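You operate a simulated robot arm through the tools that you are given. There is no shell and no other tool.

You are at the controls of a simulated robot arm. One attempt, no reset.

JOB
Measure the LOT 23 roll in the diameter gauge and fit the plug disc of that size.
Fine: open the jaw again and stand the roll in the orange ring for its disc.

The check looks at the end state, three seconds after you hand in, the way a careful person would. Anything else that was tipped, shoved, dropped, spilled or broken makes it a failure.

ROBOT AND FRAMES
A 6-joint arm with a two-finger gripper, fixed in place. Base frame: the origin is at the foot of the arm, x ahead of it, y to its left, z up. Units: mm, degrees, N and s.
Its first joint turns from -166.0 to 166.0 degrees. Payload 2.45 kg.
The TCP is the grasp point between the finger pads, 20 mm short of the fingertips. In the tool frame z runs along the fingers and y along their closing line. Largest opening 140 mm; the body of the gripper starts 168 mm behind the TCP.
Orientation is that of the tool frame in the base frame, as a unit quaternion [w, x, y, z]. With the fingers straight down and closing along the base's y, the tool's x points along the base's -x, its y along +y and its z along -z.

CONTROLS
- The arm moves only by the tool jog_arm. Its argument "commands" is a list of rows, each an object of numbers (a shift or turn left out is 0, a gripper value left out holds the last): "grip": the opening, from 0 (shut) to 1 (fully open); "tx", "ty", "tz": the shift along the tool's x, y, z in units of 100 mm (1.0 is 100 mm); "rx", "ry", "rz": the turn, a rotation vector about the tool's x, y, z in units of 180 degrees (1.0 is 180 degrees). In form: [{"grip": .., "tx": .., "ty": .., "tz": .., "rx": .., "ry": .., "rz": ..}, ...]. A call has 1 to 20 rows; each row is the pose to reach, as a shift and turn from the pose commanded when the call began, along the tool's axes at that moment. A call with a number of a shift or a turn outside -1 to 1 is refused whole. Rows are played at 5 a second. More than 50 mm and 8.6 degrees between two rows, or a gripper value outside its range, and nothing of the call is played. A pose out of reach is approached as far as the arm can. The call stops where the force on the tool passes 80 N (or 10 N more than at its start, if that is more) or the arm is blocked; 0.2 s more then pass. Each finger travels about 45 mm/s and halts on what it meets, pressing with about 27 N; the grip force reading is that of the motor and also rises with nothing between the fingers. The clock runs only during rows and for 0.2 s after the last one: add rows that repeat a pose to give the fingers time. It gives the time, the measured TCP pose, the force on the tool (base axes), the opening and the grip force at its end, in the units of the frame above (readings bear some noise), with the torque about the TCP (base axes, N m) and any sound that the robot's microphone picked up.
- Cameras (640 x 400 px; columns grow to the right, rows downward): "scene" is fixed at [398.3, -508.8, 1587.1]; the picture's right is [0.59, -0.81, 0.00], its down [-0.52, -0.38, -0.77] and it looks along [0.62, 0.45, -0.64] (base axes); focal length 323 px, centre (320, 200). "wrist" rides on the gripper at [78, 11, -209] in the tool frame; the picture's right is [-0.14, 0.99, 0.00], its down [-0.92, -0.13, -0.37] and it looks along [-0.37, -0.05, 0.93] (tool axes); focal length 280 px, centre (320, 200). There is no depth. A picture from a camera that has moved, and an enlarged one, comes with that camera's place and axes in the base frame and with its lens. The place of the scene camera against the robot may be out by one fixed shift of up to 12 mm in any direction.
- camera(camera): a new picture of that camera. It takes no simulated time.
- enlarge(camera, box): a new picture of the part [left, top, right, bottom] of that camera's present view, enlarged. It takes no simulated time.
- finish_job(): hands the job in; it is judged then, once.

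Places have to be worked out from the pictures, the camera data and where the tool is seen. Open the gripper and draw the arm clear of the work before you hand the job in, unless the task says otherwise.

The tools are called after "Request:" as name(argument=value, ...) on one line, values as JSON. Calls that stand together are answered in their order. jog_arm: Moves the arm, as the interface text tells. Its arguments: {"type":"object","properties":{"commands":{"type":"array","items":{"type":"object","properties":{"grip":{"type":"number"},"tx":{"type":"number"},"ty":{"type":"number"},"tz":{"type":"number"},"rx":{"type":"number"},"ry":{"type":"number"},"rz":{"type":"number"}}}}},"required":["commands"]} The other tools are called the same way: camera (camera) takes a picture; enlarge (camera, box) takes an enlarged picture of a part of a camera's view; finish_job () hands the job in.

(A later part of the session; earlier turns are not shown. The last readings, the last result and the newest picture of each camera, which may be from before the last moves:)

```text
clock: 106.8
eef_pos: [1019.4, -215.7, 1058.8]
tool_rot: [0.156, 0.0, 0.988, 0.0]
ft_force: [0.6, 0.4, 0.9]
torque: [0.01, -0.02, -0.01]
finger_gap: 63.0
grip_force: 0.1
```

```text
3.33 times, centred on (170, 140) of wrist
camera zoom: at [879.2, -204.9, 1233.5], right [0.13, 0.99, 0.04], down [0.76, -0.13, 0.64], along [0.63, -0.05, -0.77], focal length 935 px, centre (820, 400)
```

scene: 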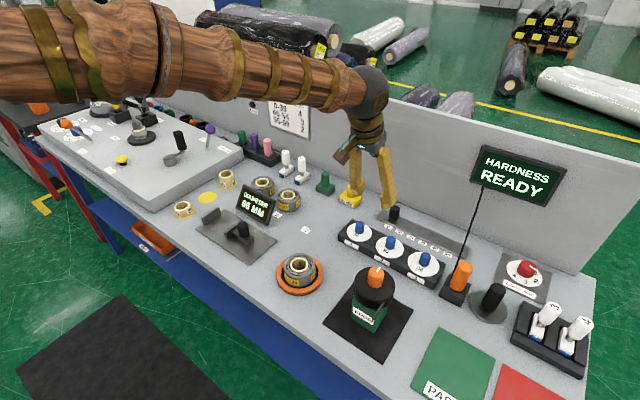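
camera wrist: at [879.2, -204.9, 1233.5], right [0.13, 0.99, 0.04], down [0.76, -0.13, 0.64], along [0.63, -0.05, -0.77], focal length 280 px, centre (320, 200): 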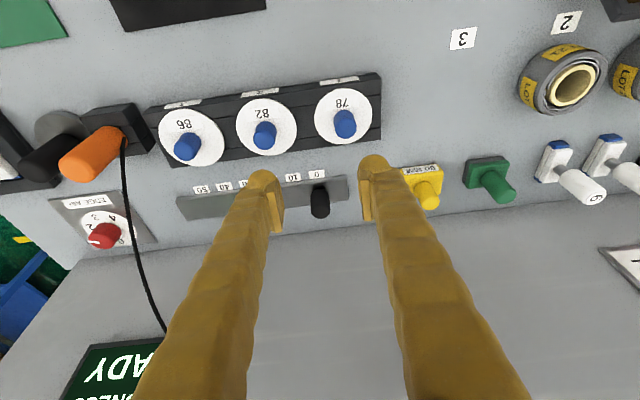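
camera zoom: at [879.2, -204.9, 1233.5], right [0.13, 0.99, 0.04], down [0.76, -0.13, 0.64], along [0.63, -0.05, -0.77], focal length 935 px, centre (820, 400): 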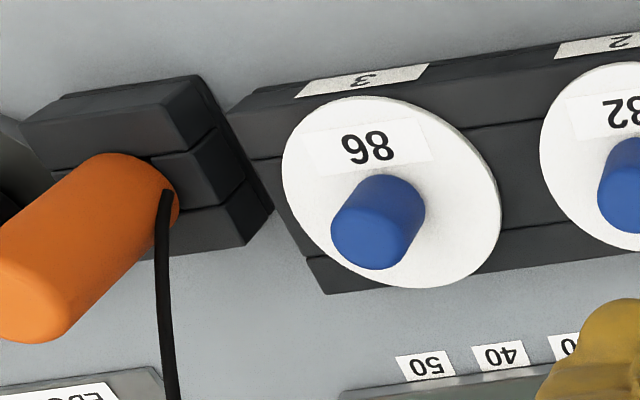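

Disc 86 comes out near (1039.5, -391). I'll move above it, in two calls.

Request:
jog_arm(commands=[{"ty": -0.25, "tx": -0.05, "tz": 0.016}, {"ty": -0.5, "tx": -0.1, "tz": 0.032}, {"ty": -0.8, "tx": -0.15, "tz": 0.05}, {"ty": -1.0, "tx": -0.196, "tz": 0.0637}, {"ty": -1.0, "tx": -0.196, "tz": 0.0637}])

Request:
jog_arm(commands=[{"ty": -0.25, "tx": 0.05, "tz": 0.155}, {"ty": -0.5, "tx": 0.12, "tz": 0.37}, {"ty": -0.7, "tx": 0.185, "tz": 0.571}, {"ty": -0.7, "tx": 0.185, "tz": 0.571}, {"ty": -0.7, "tx": 0.185, "tz": 0.571}])

Request:
camera(camera="wrist")

Request:
camera(camera="scene")

```text
clock: 108.0
eef_pos: [1037.6, -318.7, 1056.8]
tool_rot: [0.156, 0.0, 0.988, 0.001]
ft_force: [-0.1, -0.2, -0.1]
torque: [-0.01, 0.0, 0.02]
finger_gap: 62.9
grip_force: 0.0
```

```text
clock: 109.2
eef_pos: [1041.0, -389.2, 998.4]
tool_rot: [0.156, -0.001, 0.988, 0.0]
ft_force: [0.9, 0.5, 0.2]
torque: [0.02, 0.02, -0.01]
finger_gap: 63.0
grip_force: 0.0
```

```text
taken
camera wrist: at [900.2, -376.8, 1172.9], right [0.13, 0.99, 0.04], down [0.76, -0.13, 0.64], along [0.63, -0.05, -0.77], focal length 280 px, centre (320, 200)
```

wrist: 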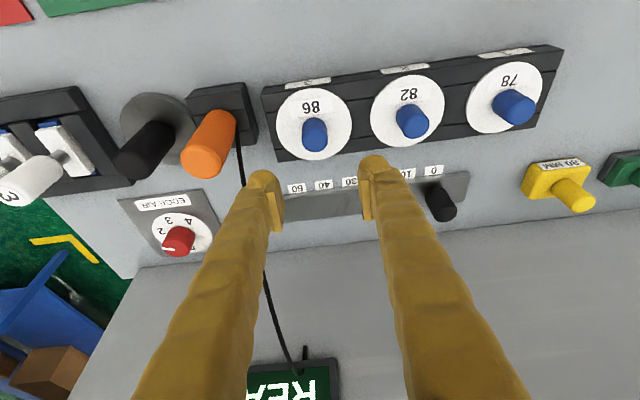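

```text
taken
```

scene: 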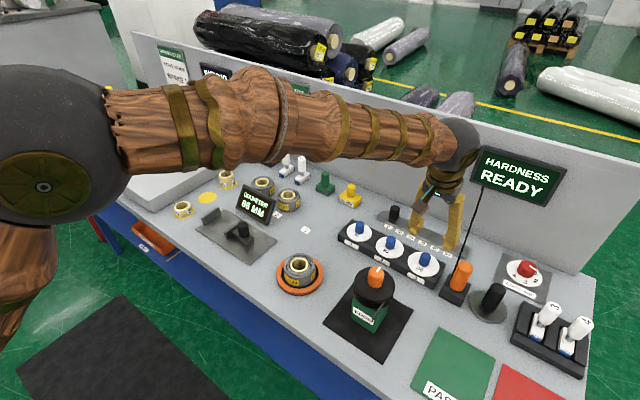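

The arm reaches the spot with the tilt. I'll zoom in on the disc for final centring.

Request:
enlarge(camera="wrist", box=[240, 70, 400, 190])

Request:
enlarge(camera="scene", box=[370, 170, 490, 300])

```text
3.33 times, centred on (320, 130) of wrist
camera zoom: at [900.2, -376.8, 1172.9], right [0.13, 0.99, 0.04], down [0.76, -0.13, 0.64], along [0.63, -0.05, -0.77], focal length 935 px, centre (320, 433)
```

zoom: 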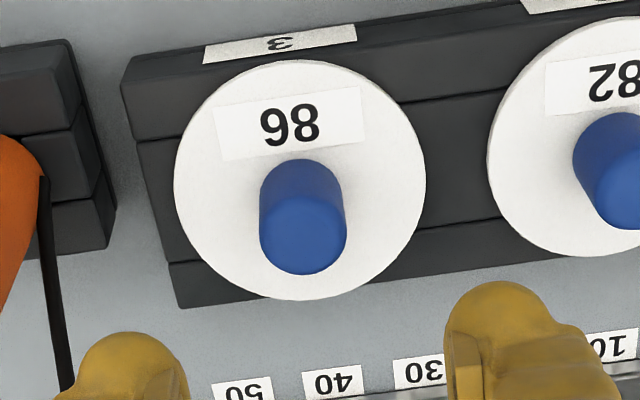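

```text
3.08 times, centred on (430, 235) of scene
camera zoom: at [398.3, -508.8, 1587.1], right [0.59, -0.81, 0.0], down [-0.52, -0.38, -0.77], along [0.62, 0.45, -0.64], focal length 992 px, centre (-18, 92)
```

zoom: 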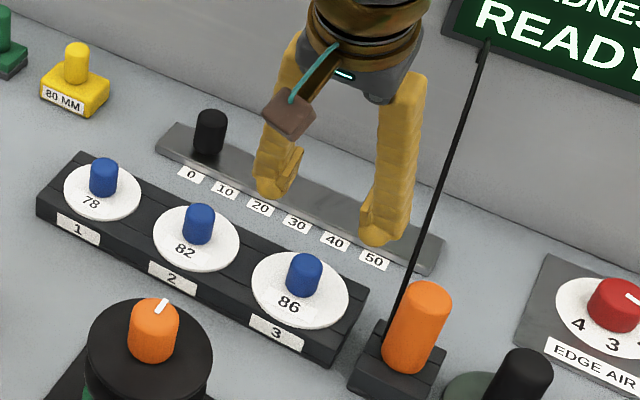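

The disc is 86 mm wide in this view, with its axis at (1038, -391), and the fingers straddle the knob. I'll correct by about 1.5 mm and descend to around z 930, then check.

Request:
jog_arm(commands=[{"tx": 0.07, "ty": -0.012, "tz": 0.18}, {"tx": 0.14, "ty": -0.012, "tz": 0.38}, {"tx": 0.2, "ty": -0.012, "tz": 0.55}, {"tx": 0.223, "ty": -0.012, "tz": 0.638}, {"tx": 0.223, "ty": -0.012, "tz": 0.638}])

Request:
camera(camera="wrist")

Request:
enlarge(camera="wrist", box=[240, 100, 400, 220])

Request:
enlarge(camera="scene", box=[370, 200, 490, 300])

```text
clock: 110.4
eef_pos: [1038.9, -390.5, 931.0]
tool_rot: [0.156, 0.0, 0.988, 0.0]
ft_force: [-0.2, -0.2, 0.1]
torque: [-0.02, 0.0, 0.03]
finger_gap: 62.7
grip_force: 0.1
```

```text
taken
camera wrist: at [898.9, -378.5, 1105.6], right [0.13, 0.99, 0.04], down [0.76, -0.13, 0.64], along [0.63, -0.05, -0.77], focal length 280 px, centre (320, 200)
```

wrist: 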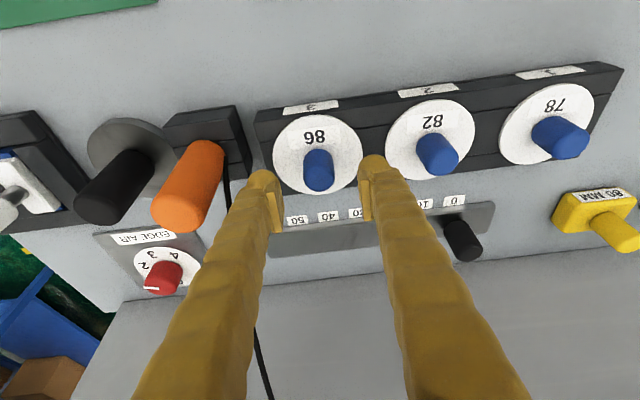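

```text
3.33 times, centred on (320, 160) of wrist
camera zoom: at [898.9, -378.5, 1105.6], right [0.13, 0.99, 0.04], down [0.76, -0.13, 0.64], along [0.63, -0.05, -0.77], focal length 935 px, centre (320, 333)
```

zoom: 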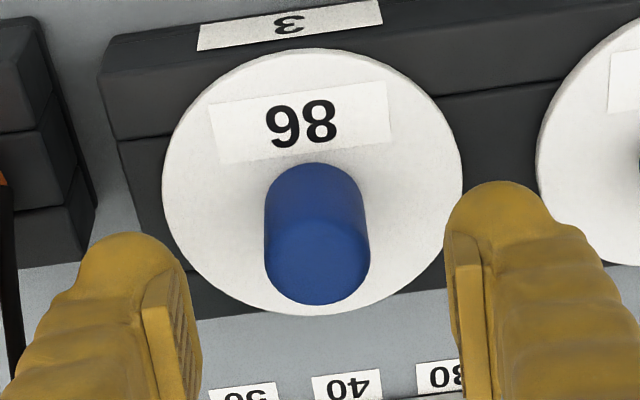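

```text
4.00 times, centred on (430, 250) of scene
camera zoom: at [398.3, -508.8, 1587.1], right [0.59, -0.81, 0.0], down [-0.52, -0.38, -0.77], along [0.62, 0.45, -0.64], focal length 1290 px, centre (-120, 0)
```

zoom: 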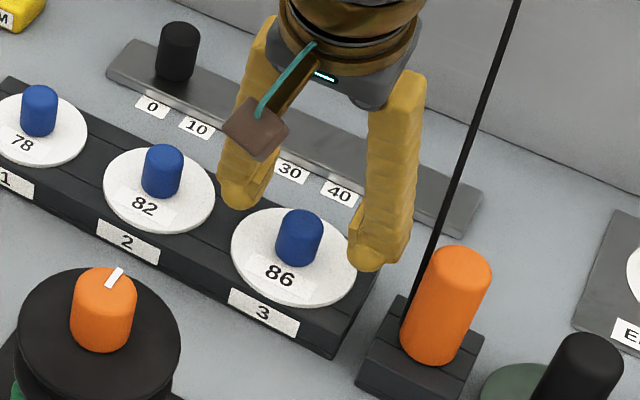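

The knob is centred between the fingers and its top is at about z 910. I'll descend the last 27 mm, keeping the tips about 6 mm above the disc.

Request:
jog_arm(commands=[{"tx": 0.03, "tz": 0.09}, {"tx": 0.06, "tz": 0.18}, {"tx": 0.085, "tz": 0.262}, {"tx": 0.085, "tz": 0.262}])

Request:
enlarge(camera="wrist", box=[240, 100, 400, 220])

Request:
enlarge(camera="scene", box=[370, 200, 490, 300])

```text
clock: 111.4
eef_pos: [1036.4, -390.1, 901.0]
tool_rot: [0.156, 0.0, 0.988, 0.0]
ft_force: [-0.9, 0.6, 1.0]
torque: [0.0, 0.02, 0.01]
finger_gap: 62.8
grip_force: 0.1
```

```text
3.33 times, centred on (320, 160) of wrist
camera zoom: at [897.1, -378.8, 1077.3], right [0.13, 0.99, 0.04], down [0.76, -0.13, 0.64], along [0.63, -0.05, -0.77], focal length 935 px, centre (320, 333)
```

zoom: 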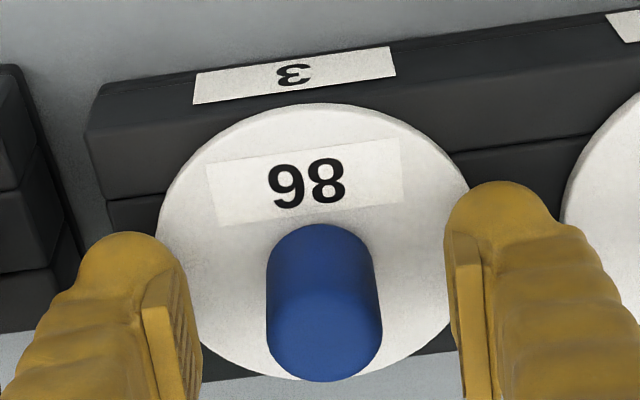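

```text
4.00 times, centred on (430, 250) of scene
camera zoom: at [398.3, -508.8, 1587.1], right [0.59, -0.81, 0.0], down [-0.52, -0.38, -0.77], along [0.62, 0.45, -0.64], focal length 1290 px, centre (-120, 0)
```

zoom: 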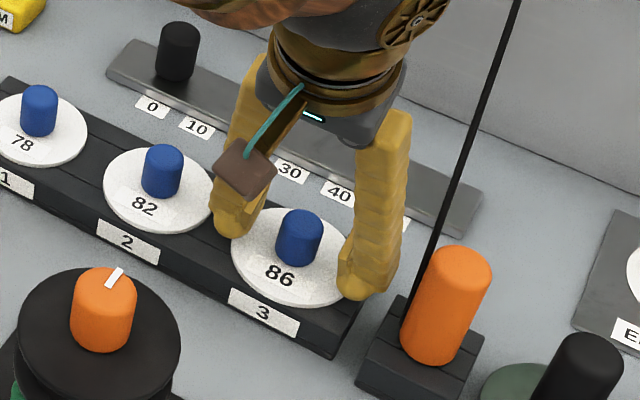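

The fingers straddle the blue knob evenly. I close on it.

Request:
jog_arm(commands=[{"grip": 0.35}, {"grip": 0.25}, {"grip": 0.15}, {"grip": 0.0}, {"grip": 0.0}, {"grip": 0.0}])

Request:
enlarge(camera="wrist", box=[240, 100, 400, 220])

```text
clock: 112.8
eef_pos: [1037.9, -390.3, 903.0]
tool_rot: [0.156, 0.0, 0.988, 0.0]
ft_force: [0.8, -0.2, 0.4]
torque: [0.01, 0.01, -0.04]
finger_gap: 26.2
grip_force: 26.5
```

```text
3.33 times, centred on (320, 160) of wrist
camera zoom: at [897.1, -378.7, 1077.4], right [0.13, 0.99, 0.04], down [0.76, -0.13, 0.64], along [0.63, -0.05, -0.77], focal length 935 px, centre (320, 333)
```

zoom: 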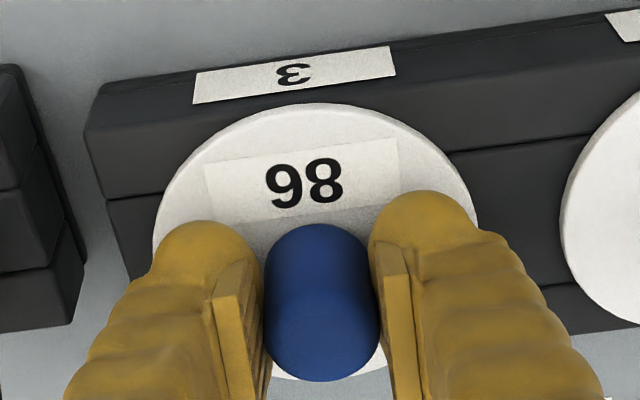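

Gripped at 26.2 mm with almost no stray force. I lift straight up 10 mm slowly and check.

Request:
jog_arm(commands=[{"tx": -0.005, "tz": -0.015}, {"tx": -0.01, "tz": -0.031}, {"tx": -0.017, "tz": -0.052}, {"tx": -0.025, "tz": -0.077}, {"tx": -0.031, "tz": -0.095}, {"tx": -0.031, "tz": -0.095}])

Request:
enlarge(camera="scene", box=[370, 200, 490, 300])

Request:
camera(camera="wrist")

```text
clock: 114.2
eef_pos: [1039.0, -389.8, 912.7]
tool_rot: [0.157, 0.0, 0.988, 0.0]
ft_force: [-0.2, 0.0, -0.1]
torque: [-0.01, 0.02, -0.01]
finger_gap: 26.5
grip_force: 27.1
```

```text
4.00 times, centred on (430, 250) of scene
camera zoom: at [398.3, -508.8, 1587.1], right [0.59, -0.81, 0.0], down [-0.52, -0.38, -0.77], along [0.62, 0.45, -0.64], focal length 1290 px, centre (-120, 0)
```

zoom: 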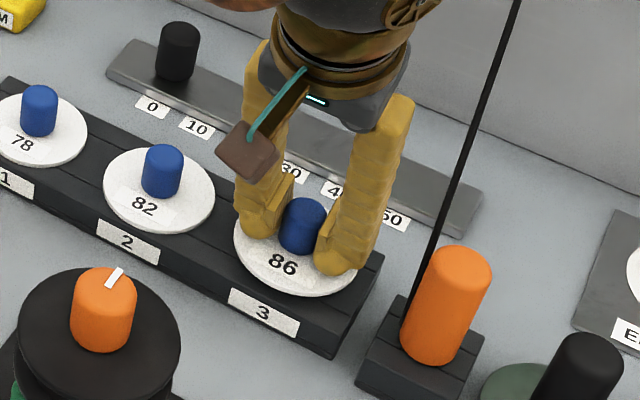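

```text
taken
camera wrist: at [898.9, -377.6, 1087.7], right [0.13, 0.99, 0.04], down [0.76, -0.13, 0.64], along [0.63, -0.05, -0.77], focal length 280 px, centre (320, 200)
```

wrist: 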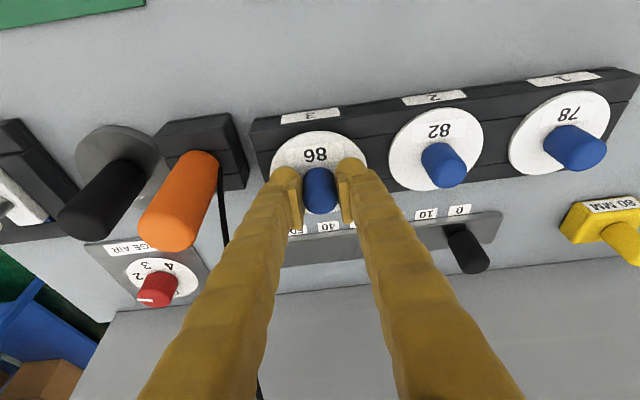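

The disc came up with the gripper. I'll lift another 85 mm to clear the rack and look at its underside.

Request:
jog_arm(commands=[{"tx": -0.031, "tz": -0.095}, {"tx": -0.077, "tz": -0.238}, {"tx": -0.139, "tz": -0.428}, {"tx": -0.2, "tz": -0.618}, {"tx": -0.263, "tz": -0.808}, {"tx": -0.263, "tz": -0.808}])

Request:
enlarge(camera="scene", box=[370, 170, 490, 300])

Request:
camera(camera="wrist")

```text
clock: 115.6
eef_pos: [1038.9, -388.5, 998.7]
tool_rot: [0.157, 0.001, 0.988, 0.001]
ft_force: [-0.4, -0.1, -1.1]
torque: [-0.02, 0.0, -0.01]
finger_gap: 26.3
grip_force: 27.4
```

```text
3.08 times, centred on (430, 235) of scene
camera zoom: at [398.3, -508.8, 1587.1], right [0.59, -0.81, 0.0], down [-0.52, -0.38, -0.77], along [0.62, 0.45, -0.64], focal length 992 px, centre (-18, 92)
```

zoom: 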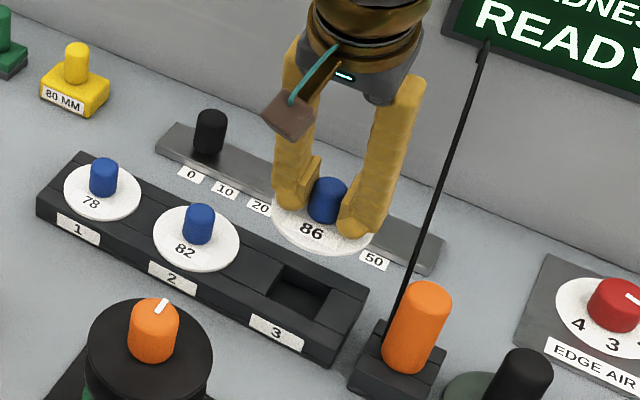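

```text
taken
camera wrist: at [899.3, -377.3, 1172.5], right [0.13, 0.99, 0.04], down [0.76, -0.13, 0.64], along [0.63, -0.05, -0.77], focal length 280 px, centre (320, 200)
```

wrist: 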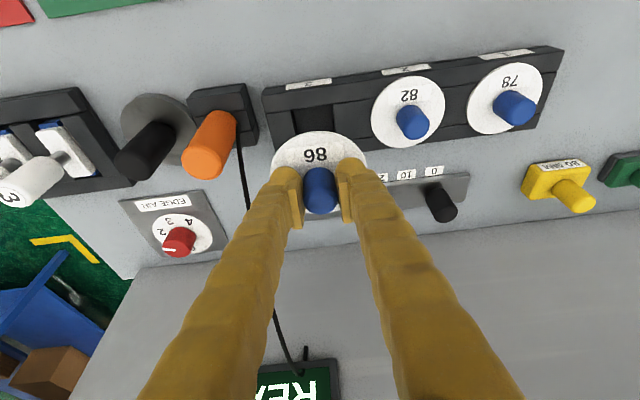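

The disc is held level with its plug hidden beneath. I'll carry it along +y over the rack first, and then back in x to the roll, keeping well away from the tall EDGE machine.

Request:
jog_arm(commands=[{"ty": 0.1}, {"ty": 0.28}, {"ty": 0.48}, {"ty": 0.7}, {"ty": 0.9}, {"ty": 1.0}, {"ty": 1.0}])

Request:
jog_arm(commands=[{"ty": 0.1}, {"ty": 0.28}, {"ty": 0.48}, {"ty": 0.7}, {"ty": 0.9}, {"ty": 1.0}, {"ty": 1.0}])

Request:
jog_arm(commands=[{"ty": 0.1}, {"ty": 0.28, "tx": 0.095, "tz": -0.031}, {"ty": 0.48, "tx": 0.285, "tz": -0.093}, {"ty": 0.65, "tx": 0.52, "tz": -0.169}, {"ty": 0.715, "tx": 0.75, "tz": -0.244}, {"ty": 0.715, "tx": 0.951, "tz": -0.309}, {"ty": 0.715, "tx": 0.951, "tz": -0.309}])

Request:
camera(camera="wrist")

Request:
camera(camera="scene")

```text
clock: 117.2
eef_pos: [1038.5, -290.0, 997.7]
tool_rot: [0.156, 0.0, 0.988, 0.0]
ft_force: [0.1, -0.1, -0.4]
torque: [-0.01, -0.01, -0.03]
finger_gap: 26.0
grip_force: 26.8
```

```text
clock: 118.8
eef_pos: [1038.9, -188.2, 998.6]
tool_rot: [0.157, 0.0, 0.988, 0.0]
ft_force: [0.0, 0.3, 0.2]
torque: [0.0, 0.0, 0.0]
finger_gap: 26.3
grip_force: 27.1
```

```text
clock: 120.4
eef_pos: [937.4, -118.0, 996.3]
tool_rot: [0.156, 0.0, 0.988, 0.001]
ft_force: [-0.6, 0.5, -0.2]
torque: [0.01, 0.02, 0.03]
finger_gap: 26.3
grip_force: 26.5
```

```text
taken
camera wrist: at [796.9, -105.6, 1172.4], right [0.13, 0.99, 0.04], down [0.76, -0.13, 0.64], along [0.63, -0.05, -0.77], focal length 280 px, centre (320, 200)
```

wrist: 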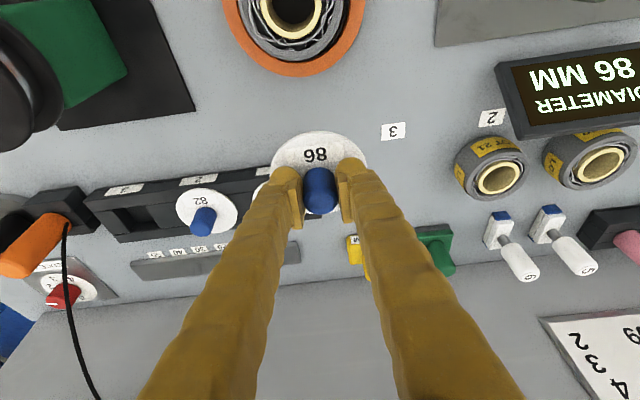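

```text
taken
```

scene: 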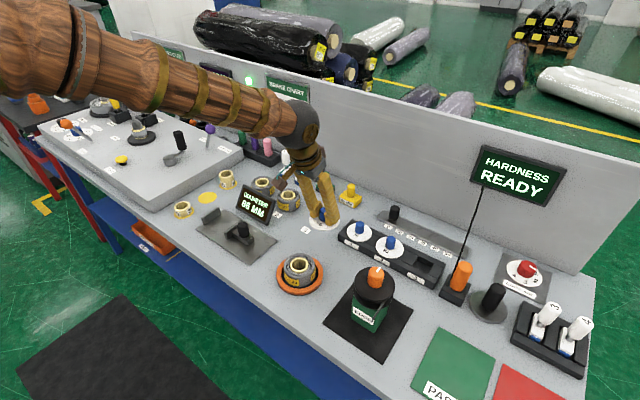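

The disc is steady in the grip. I'll go 65 mm further back so that the roll's core is fully in view ahead of the disc, for precise centring.

Request:
jog_arm(commands=[{"tx": 0.1, "tz": -0.0325}, {"tx": 0.3, "tz": -0.0975}, {"tx": 0.5, "tz": -0.1625}, {"tx": 0.618, "tz": -0.201}, {"tx": 0.618, "tz": -0.201}, {"tx": 0.618, "tz": -0.201}])

Request:
camera(camera="wrist")

Request:
enlarge(camera="wrist", box=[220, 20, 420, 170])

Request:
enlarge(camera="scene", box=[250, 170, 370, 310])

```text
clock: 121.8
eef_pos: [872.4, -119.0, 998.5]
tool_rot: [0.156, 0.0, 0.988, 0.001]
ft_force: [0.4, 0.7, -1.0]
torque: [-0.01, 0.01, -0.01]
finger_gap: 26.5
grip_force: 26.8
```

```text
taken
camera wrist: at [732.2, -106.9, 1172.8], right [0.13, 0.99, 0.04], down [0.76, -0.13, 0.64], along [0.63, -0.05, -0.77], focal length 280 px, centre (320, 200)
```

wrist: 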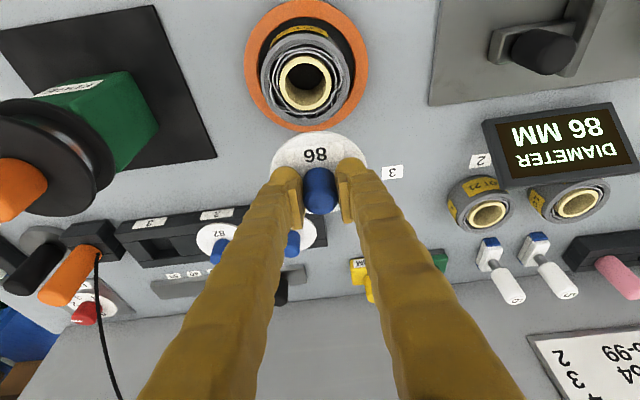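

```text
2.67 times, centred on (320, 95) of wrist
camera zoom: at [732.2, -106.9, 1172.8], right [0.13, 0.99, 0.04], down [0.76, -0.13, 0.64], along [0.63, -0.05, -0.77], focal length 748 px, centre (320, 480)
```

zoom: 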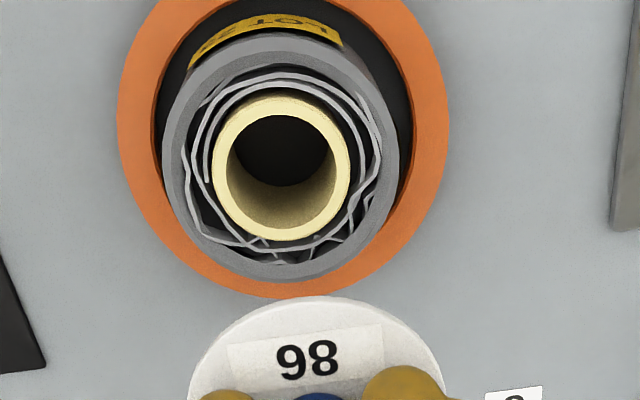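

```text
2.86 times, centred on (310, 240) of scene
camera zoom: at [398.3, -508.8, 1587.1], right [0.59, -0.81, 0.0], down [-0.52, -0.38, -0.77], along [0.62, 0.45, -0.64], focal length 922 px, centre (349, 86)
```

zoom: 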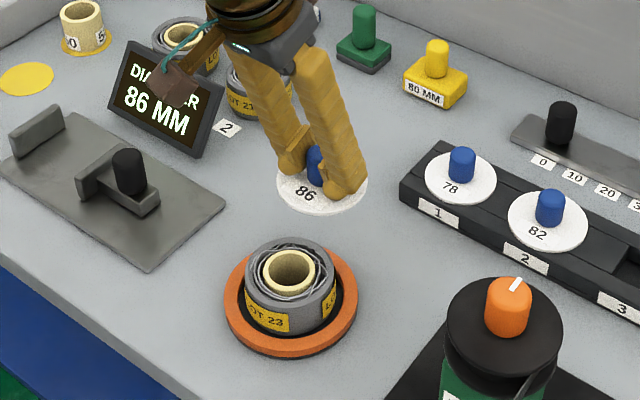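

The core centre works out at about (819, -122), and the disc's axis sits about 2 mm nearer than the TCP. I'll bring the disc over the roll at a safe height and compare the outlines in the scene view.

Request:
jog_arm(commands=[{"tx": 0.15, "ty": -0.01, "tz": -0.049}, {"tx": 0.35, "ty": -0.025, "tz": -0.114}, {"tx": 0.4926, "ty": -0.025, "tz": -0.16}, {"tx": 0.53, "ty": -0.025, "tz": -0.046}, {"tx": 0.58, "ty": -0.025, "tz": 0.11}, {"tx": 0.625, "ty": -0.025, "tz": 0.249}, {"tx": 0.625, "ty": -0.025, "tz": 0.249}])

Request:
camera(camera="wrist")

Request:
enlarge(camera="wrist", box=[240, 90, 400, 230])

Request:
enlarge(camera="scene", box=[260, 215, 350, 300])

```text
clock: 123.4
eef_pos: [820.3, -122.5, 956.1]
tool_rot: [0.156, 0.0, 0.988, 0.0]
ft_force: [-0.8, -0.7, -2.1]
torque: [-0.03, 0.0, 0.0]
finger_gap: 26.2
grip_force: 26.8
```

```text
taken
camera wrist: at [681.0, -110.8, 1130.5], right [0.13, 0.99, 0.04], down [0.76, -0.13, 0.64], along [0.63, -0.05, -0.77], focal length 280 px, centre (320, 200)
```

wrist: 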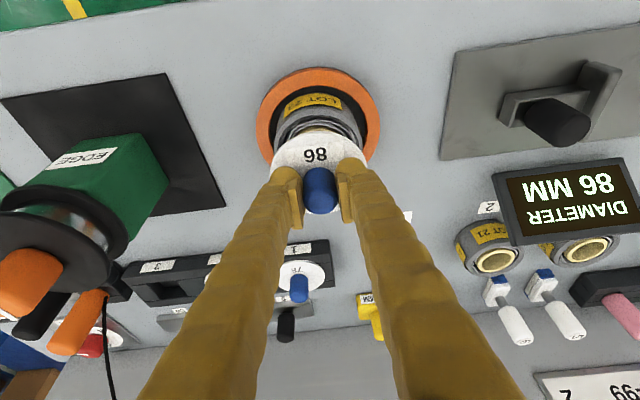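

```text
2.86 times, centred on (320, 160) of wrist
camera zoom: at [681.0, -110.8, 1130.5], right [0.13, 0.99, 0.04], down [0.76, -0.13, 0.64], along [0.63, -0.05, -0.77], focal length 801 px, centre (320, 314)
```

zoom: 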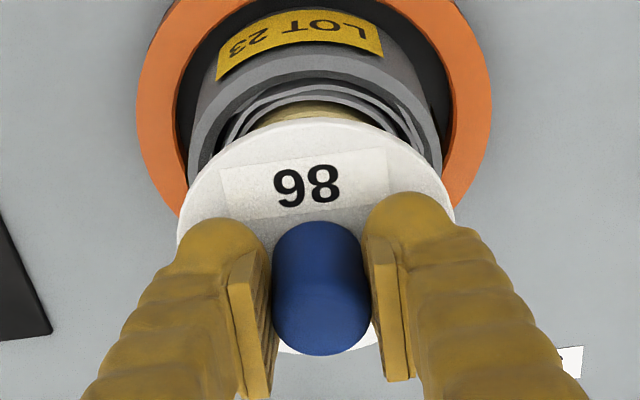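

```text
4.71 times, centred on (305, 258) of scene
camera zoom: at [398.3, -508.8, 1587.1], right [0.59, -0.81, 0.0], down [-0.52, -0.38, -0.77], along [0.62, 0.45, -0.64], focal length 1518 px, centre (391, -71)
```

zoom: 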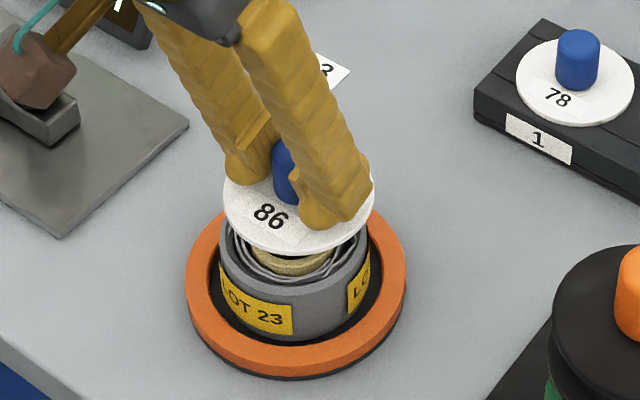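

The disc hovers over the roll. I'll zoom tighter in the scene view to compare the disc and roll outlines exactly.

Request:
enlarge(camera="scene", box=[294, 244, 352, 284])

Request:
enlarge(camera="scene", box=[290, 232, 350, 290])

Request:
enlarge(camera="wrist", box=[260, 100, 380, 180])

```text
10.00 times, centred on (323, 264) of scene
camera zoom: at [398.3, -508.8, 1587.1], right [0.59, -0.81, 0.0], down [-0.52, -0.38, -0.77], along [0.62, 0.45, -0.64], focal length 3226 px, centre (290, -440)
```

zoom: 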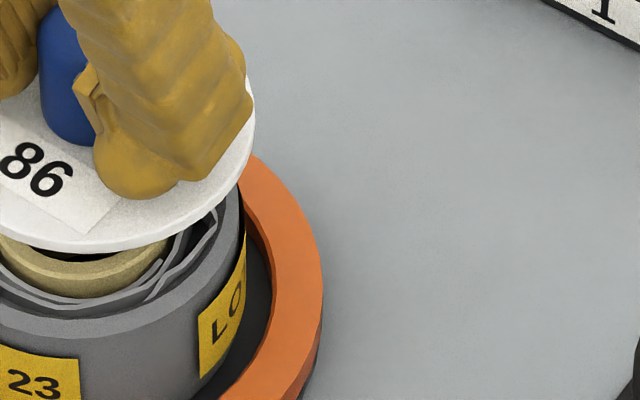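

```text
6.90 times, centred on (320, 261) of scene
camera zoom: at [398.3, -508.8, 1587.1], right [0.59, -0.81, 0.0], down [-0.52, -0.38, -0.77], along [0.62, 0.45, -0.64], focal length 2225 px, centre (320, -221)
```

zoom: 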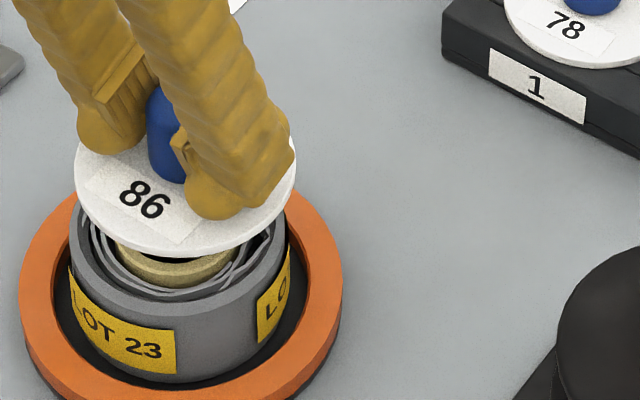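

```text
5.00 times, centred on (320, 140) of wrist
camera zoom: at [681.0, -110.8, 1130.5], right [0.13, 0.99, 0.04], down [0.76, -0.13, 0.64], along [0.63, -0.05, -0.77], focal length 1402 px, centre (320, 500)
```

zoom: 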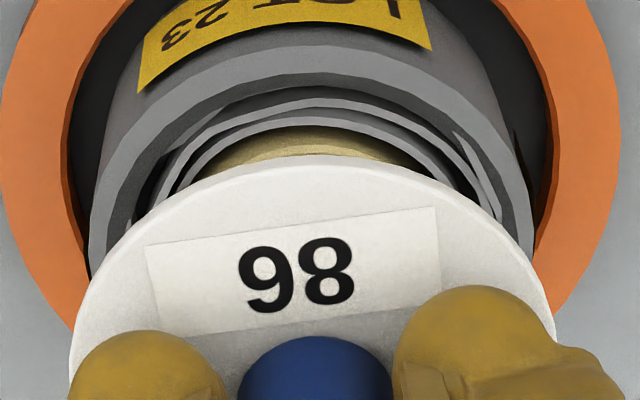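

The scene view shows the disc about 4 mm off toward the scene's right. I'll measure the left/right edges in the wrist view more exactly to separate the x and y parts.

Request:
enlarge(camera="wrist", box=[256, 90, 306, 170])

Request:
enlarge(camera="wrist", box=[335, 90, 385, 170])

```text
5.00 times, centred on (281, 130) of wrist
camera zoom: at [681.0, -110.8, 1130.5], right [0.13, 0.99, 0.04], down [0.76, -0.13, 0.64], along [0.63, -0.05, -0.77], focal length 1402 px, centre (515, 550)
```

zoom: 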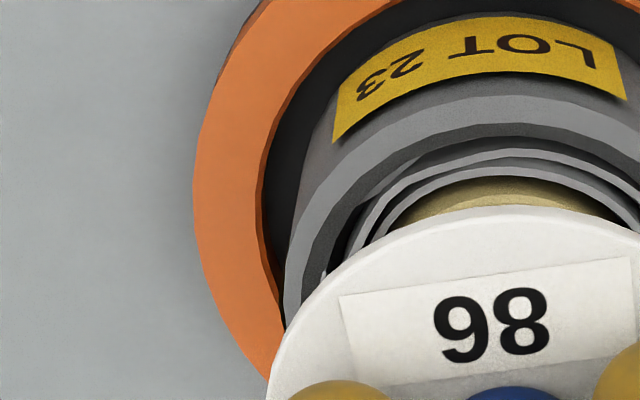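

```text
5.00 times, centred on (360, 130) of wrist
camera zoom: at [681.0, -110.8, 1130.5], right [0.13, 0.99, 0.04], down [0.76, -0.13, 0.64], along [0.63, -0.05, -0.77], focal length 1402 px, centre (120, 550)
```

zoom: 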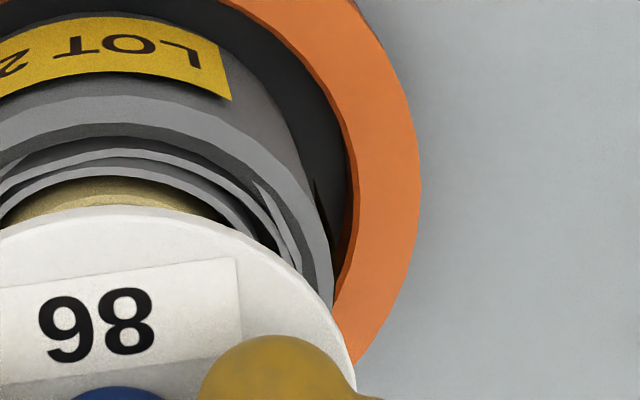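

Combining both views, the disc should shift about +2.3 mm in y and roughly -3 mm in x. I'll apply that at this height and measure again.

Request:
jog_arm(commands=[{"tx": 0.014, "ty": 0.01, "tz": -0.005}, {"tx": 0.0285, "ty": 0.023, "tz": -0.009}, {"tx": 0.0285, "ty": 0.023, "tz": -0.009}, {"tx": 0.0285, "ty": 0.023, "tz": -0.009}])

Request:
enlarge(camera="scene", box=[275, 232, 335, 290])

Request:
enlarge(camera="wrist", box=[260, 90, 380, 170])

```text
clock: 124.4
eef_pos: [817.4, -120.0, 956.6]
tool_rot: [0.157, 0.001, 0.988, 0.0]
ft_force: [-0.3, 0.1, -0.7]
torque: [-0.01, -0.01, 0.0]
finger_gap: 26.4
grip_force: 27.2
```

```text
6.90 times, centred on (305, 261) of scene
camera zoom: at [398.3, -508.8, 1587.1], right [0.59, -0.81, 0.0], down [-0.52, -0.38, -0.77], along [0.62, 0.45, -0.64], focal length 2225 px, centre (423, -221)
```

zoom: 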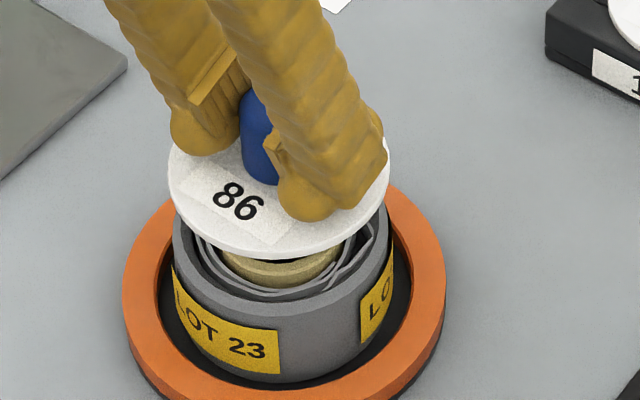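

```text
5.00 times, centred on (320, 130) of wrist
camera zoom: at [677.8, -108.6, 1131.0], right [0.13, 0.99, 0.04], down [0.76, -0.13, 0.64], along [0.63, -0.05, -0.77], focal length 1402 px, centre (320, 550)
```

zoom: 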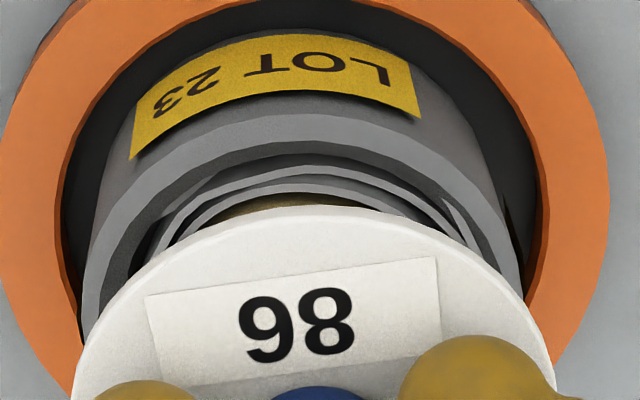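

Along the scene's horizontal the disc and roll now line up; the wrist view suggests about 1 mm less in x and 0.5 mm less in y. I'll make that correction and lower 12 mm, watching the force.

Request:
jog_arm(commands=[{"tx": 0.0095, "ty": -0.005, "tz": -0.003}, {"tx": 0.0095, "ty": -0.005, "tz": -0.003}, {"tx": 0.0188, "ty": -0.005, "tz": 0.0255}, {"tx": 0.0312, "ty": -0.005, "tz": 0.0636}, {"tx": 0.0466, "ty": -0.005, "tz": 0.111}, {"tx": 0.0466, "ty": -0.005, "tz": 0.111}])

Request:
enlarge(camera="scene", box=[275, 232, 335, 290])

Request:
enlarge(camera="wrist", box=[260, 90, 380, 170])

```text
clock: 125.8
eef_pos: [817.8, -121.3, 943.1]
tool_rot: [0.157, 0.0, 0.988, 0.0]
ft_force: [-0.1, -0.1, -0.7]
torque: [-0.04, 0.06, -0.03]
finger_gap: 26.6
grip_force: 26.3
```

```text
6.90 times, centred on (305, 261) of scene
camera zoom: at [398.3, -508.8, 1587.1], right [0.59, -0.81, 0.0], down [-0.52, -0.38, -0.77], along [0.62, 0.45, -0.64], focal length 2225 px, centre (423, -221)
```

zoom: 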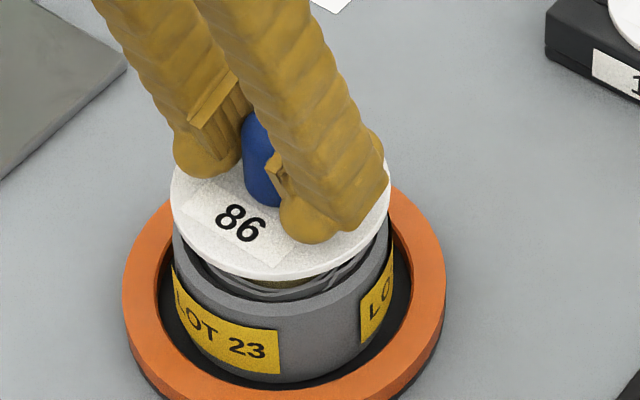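

```text
5.00 times, centred on (320, 130) of wrist
camera zoom: at [677.6, -108.9, 1118.5], right [0.13, 0.99, 0.04], down [0.76, -0.13, 0.64], along [0.63, -0.05, -0.77], focal length 1402 px, centre (320, 550)
```

zoom: 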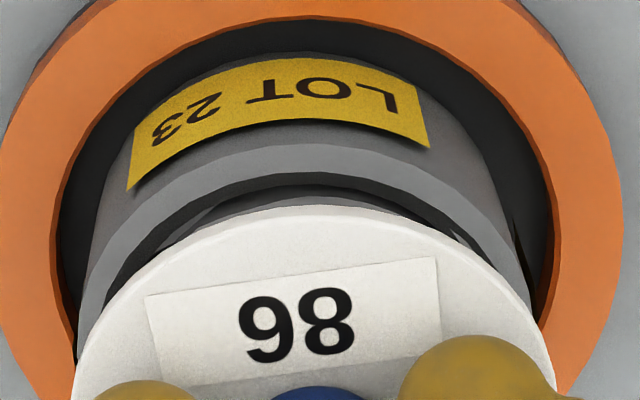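

The disc and roll outlines agree within about 1 mm. I'll continue down in small steps, watching for contact.

Request:
jog_arm(commands=[{"tx": 0.0062, "tz": 0.019}, {"tx": 0.0124, "tz": 0.038}, {"tx": 0.0155, "tz": 0.0476}, {"tx": 0.0155, "tz": 0.0476}])

```text
clock: 126.8
eef_pos: [816.9, -119.7, 937.1]
tool_rot: [0.156, -0.001, 0.988, 0.001]
ft_force: [-0.8, -0.3, -0.6]
torque: [-0.01, 0.01, 0.03]
finger_gap: 26.0
grip_force: 27.3
```

No contact at z≈938. Another 4 mm.

Request:
jog_arm(commands=[{"tx": 0.0062, "tz": 0.019}, {"tx": 0.0124, "tz": 0.038}, {"tx": 0.0124, "tz": 0.038}])

Request:
enlarge(camera="scene", box=[275, 232, 335, 290])

Request:
enlarge(camera="wrist", box=[260, 90, 380, 170])

```text
clock: 127.6
eef_pos: [816.4, -119.6, 933.7]
tool_rot: [0.157, -0.001, 0.988, 0.0]
ft_force: [0.2, -0.1, -1.8]
torque: [-0.03, 0.03, -0.01]
finger_gap: 26.4
grip_force: 26.5
```

```text
6.90 times, centred on (305, 261) of scene
camera zoom: at [398.3, -508.8, 1587.1], right [0.59, -0.81, 0.0], down [-0.52, -0.38, -0.77], along [0.62, 0.45, -0.64], focal length 2225 px, centre (423, -221)
```

zoom: 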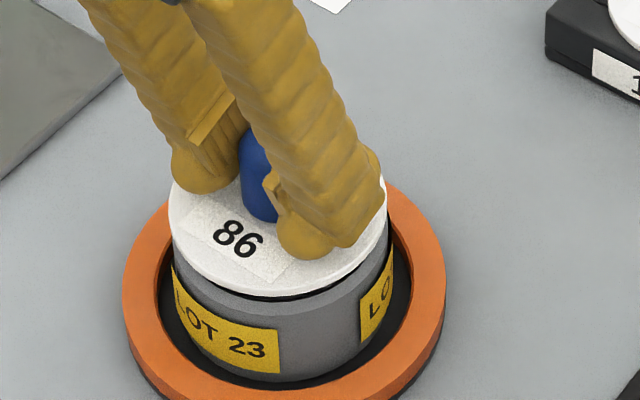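

```text
5.00 times, centred on (320, 130) of wrist
camera zoom: at [676.8, -107.6, 1108.9], right [0.13, 0.99, 0.04], down [0.76, -0.13, 0.64], along [0.63, -0.05, -0.77], focal length 1402 px, centre (320, 550)
```

zoom: 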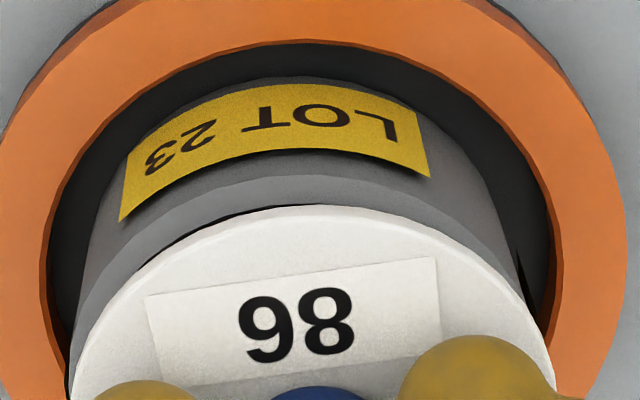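

Still no contact, and the disc is only a few mm above the roll's rim, so the plug appears to be entering the core. I'll continue down 3 mm.

Request:
jog_arm(commands=[{"tx": 0.0031, "tz": 0.0095}, {"tx": 0.0062, "tz": 0.019}, {"tx": 0.0093, "tz": 0.0285}, {"tx": 0.0093, "tz": 0.0285}])

```text
clock: 128.6
eef_pos: [817.0, -119.7, 930.8]
tool_rot: [0.156, 0.0, 0.988, 0.0]
ft_force: [-0.7, -1.0, -2.2]
torque: [-0.03, 0.03, -0.02]
finger_gap: 26.5
grip_force: 26.7
```

No upward force yet. Another 2 mm, then I check.

Request:
jog_arm(commands=[{"tx": 0.0031, "tz": 0.0095}, {"tx": 0.0062, "tz": 0.019}, {"tx": 0.0062, "tz": 0.019}])

Request:
enlarge(camera="scene", box=[275, 232, 335, 290])

Request:
enlarge(camera="wrist", box=[260, 90, 380, 170])

```text
clock: 129.4
eef_pos: [816.4, -119.4, 928.9]
tool_rot: [0.158, 0.0, 0.987, 0.0]
ft_force: [-0.4, 3.6, 8.1]
torque: [0.05, -0.05, 0.01]
finger_gap: 26.2
grip_force: 26.9
```

```text
6.90 times, centred on (305, 261) of scene
camera zoom: at [398.3, -508.8, 1587.1], right [0.59, -0.81, 0.0], down [-0.52, -0.38, -0.77], along [0.62, 0.45, -0.64], focal length 2225 px, centre (423, -221)
```

zoom: 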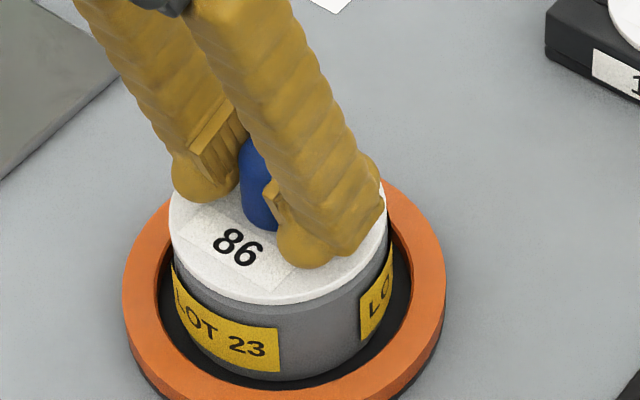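

```text
5.00 times, centred on (320, 130) of wrist
camera zoom: at [676.6, -107.4, 1103.4], right [0.13, 0.99, 0.04], down [0.76, -0.13, 0.64], along [0.64, -0.05, -0.77], focal length 1402 px, centre (320, 550)
```

zoom: 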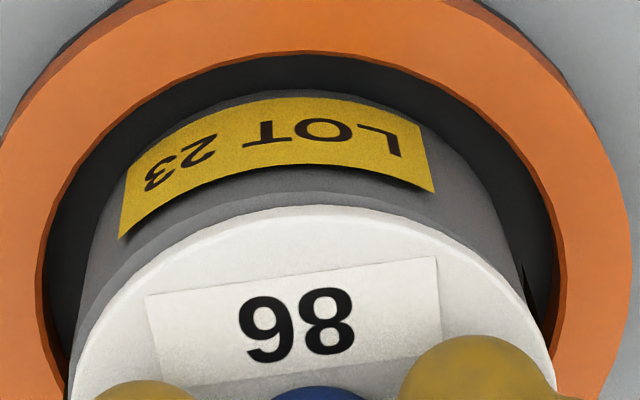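

About 8 N upward, and the gap between disc and rim has vanished in the scene view: the disc is down on the roll. I'll press 1 mm more to be sure that it's a firm seat.

Request:
jog_arm(commands=[{"tx": 0.0015, "tz": 0.0048}, {"tx": 0.0031, "tz": 0.0095}, {"tx": 0.0031, "tz": 0.0095}])

Request:
enlarge(camera="scene", box=[285, 240, 325, 280])

```text
clock: 130.2
eef_pos: [817.0, -119.8, 927.4]
tool_rot: [0.158, 0.0, 0.988, 0.0]
ft_force: [3.4, 2.1, 16.2]
torque: [0.05, -0.07, -0.01]
finger_gap: 26.2
grip_force: 26.8
```

```text
10.00 times, centred on (305, 260) of scene
camera zoom: at [398.3, -508.8, 1587.1], right [0.59, -0.81, 0.0], down [-0.52, -0.38, -0.77], along [0.62, 0.45, -0.64], focal length 3226 px, centre (470, -400)
```

zoom: 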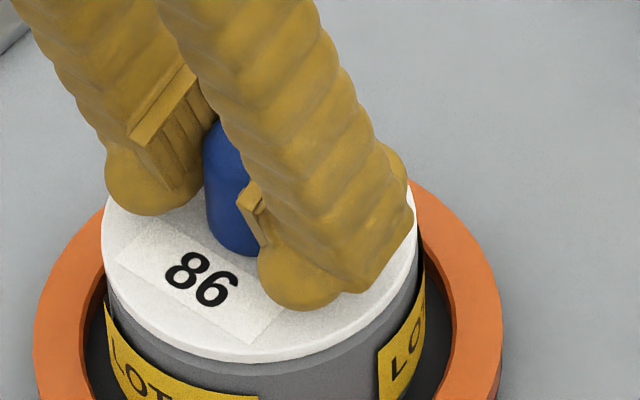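

Firm seat (16 N). I ease off the 1 mm, then open the fingers to let go of the knob.

Request:
jog_arm(commands=[{"tx": -0.0031, "tz": -0.0095}, {"tx": -0.0031, "tz": -0.0095}, {"tx": -0.0031, "tz": -0.0095, "grip": 0.25}, {"tx": -0.0031, "tz": -0.0095, "grip": 0.32}, {"tx": -0.0031, "tz": -0.0095, "grip": 0.42}, {"tx": -0.0031, "tz": -0.0095, "grip": 0.45}, {"tx": -0.0031, "tz": -0.0095, "grip": 0.45}])

Request:
camera(camera="wrist")

Request:
enlarge(camera="scene", box=[275, 232, 335, 290])

```text
clock: 131.8
eef_pos: [817.2, -119.3, 927.9]
tool_rot: [0.157, -0.001, 0.988, 0.0]
ft_force: [1.1, -0.4, 0.7]
torque: [-0.03, -0.02, 0.01]
finger_gap: 63.0
grip_force: 0.1
```

```text
taken
camera wrist: at [676.7, -107.8, 1103.7], right [0.13, 0.99, 0.04], down [0.76, -0.13, 0.64], along [0.63, -0.05, -0.77], focal length 280 px, centre (320, 200)
```

wrist: 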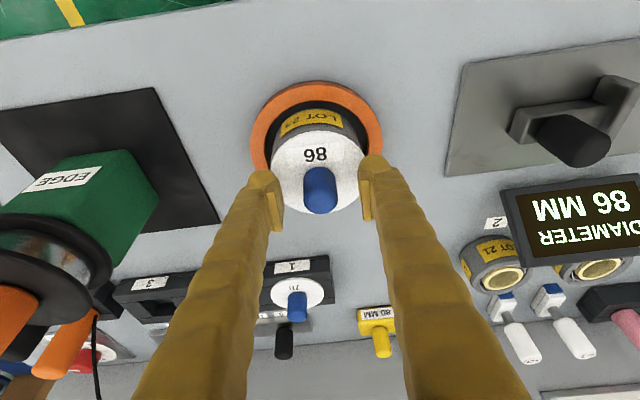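

```text
6.90 times, centred on (305, 261) of scene
camera zoom: at [398.3, -508.8, 1587.1], right [0.59, -0.81, 0.0], down [-0.52, -0.38, -0.77], along [0.62, 0.45, -0.64], focal length 2225 px, centre (423, -221)
```

zoom: 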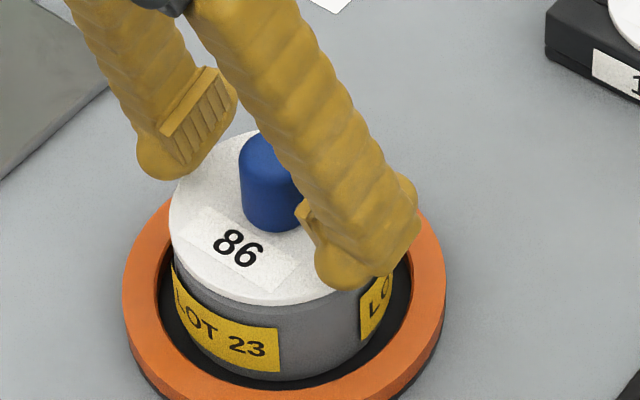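

The disc stays on the roll as the fingers open. I'll raise straight up, clear of the knob, and inspect.

Request:
jog_arm(commands=[{"tx": -0.046, "tz": -0.143}, {"tx": -0.124, "tz": -0.38}, {"tx": -0.2, "tz": -0.62}, {"tx": -0.278, "tz": -0.856}, {"tx": -0.278, "tz": -0.856}])

Request:
enlarge(camera="scene", box=[275, 232, 335, 290])

Request:
enlarge(camera="wrist", box=[240, 40, 400, 160])

```text
clock: 133.0
eef_pos: [814.7, -121.0, 1018.0]
tool_rot: [0.156, 0.0, 0.988, 0.0]
ft_force: [0.7, 0.2, 0.1]
torque: [0.0, -0.04, -0.01]
finger_gap: 63.1
grip_force: 0.1
```

```text
6.90 times, centred on (305, 261) of scene
camera zoom: at [398.3, -508.8, 1587.1], right [0.59, -0.81, 0.0], down [-0.52, -0.38, -0.77], along [0.62, 0.45, -0.64], focal length 2225 px, centre (423, -221)
```

zoom: 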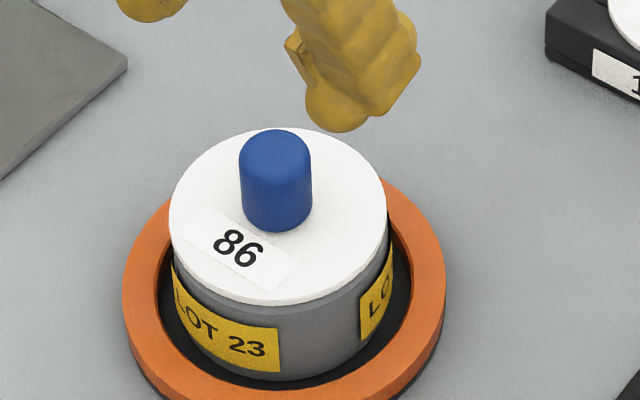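

```text
3.33 times, centred on (320, 100) of wrist
camera zoom: at [675.5, -108.4, 1194.4], right [0.13, 0.99, 0.04], down [0.76, -0.13, 0.64], along [0.64, -0.05, -0.77], focal length 935 px, centre (320, 533)
```

zoom: 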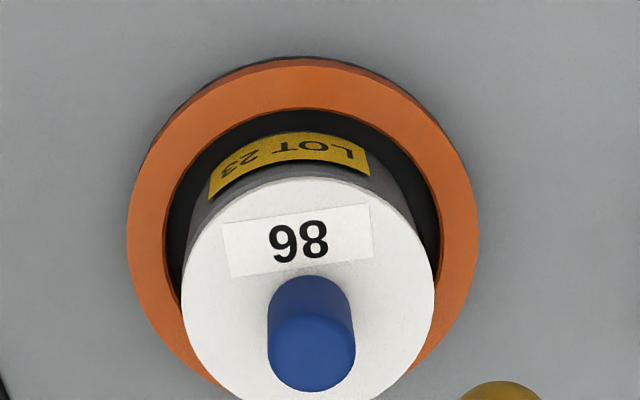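

The disc rests level on the roll. I'll zoom in on the seam between disc and roll to make sure that the plug is fully home.

Request:
enlarge(camera="scene", box=[288, 262, 318, 282])

Request:
enlarge(camera="wrist", box=[270, 70, 360, 130])

```text
16.00 times, centred on (303, 272) of scene
camera zoom: at [398.3, -508.8, 1587.1], right [0.59, -0.81, 0.0], down [-0.52, -0.38, -0.77], along [0.62, 0.45, -0.64], focal length 5161 px, centre (592, -952)
```

zoom: 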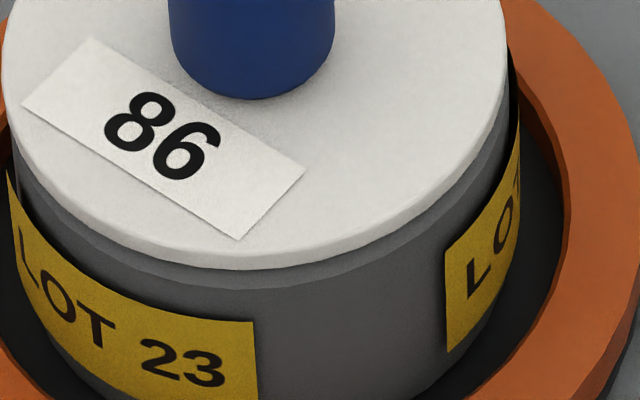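

```text
6.67 times, centred on (315, 100) of wrist
camera zoom: at [675.5, -108.4, 1194.4], right [0.13, 0.99, 0.04], down [0.76, -0.13, 0.64], along [0.64, -0.05, -0.77], focal length 1869 px, centre (353, 867)
```

zoom: 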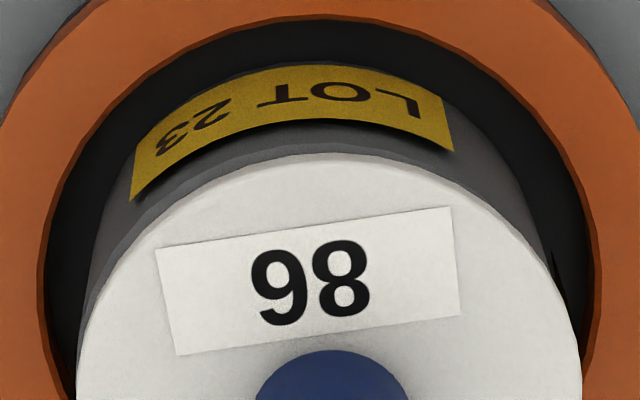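

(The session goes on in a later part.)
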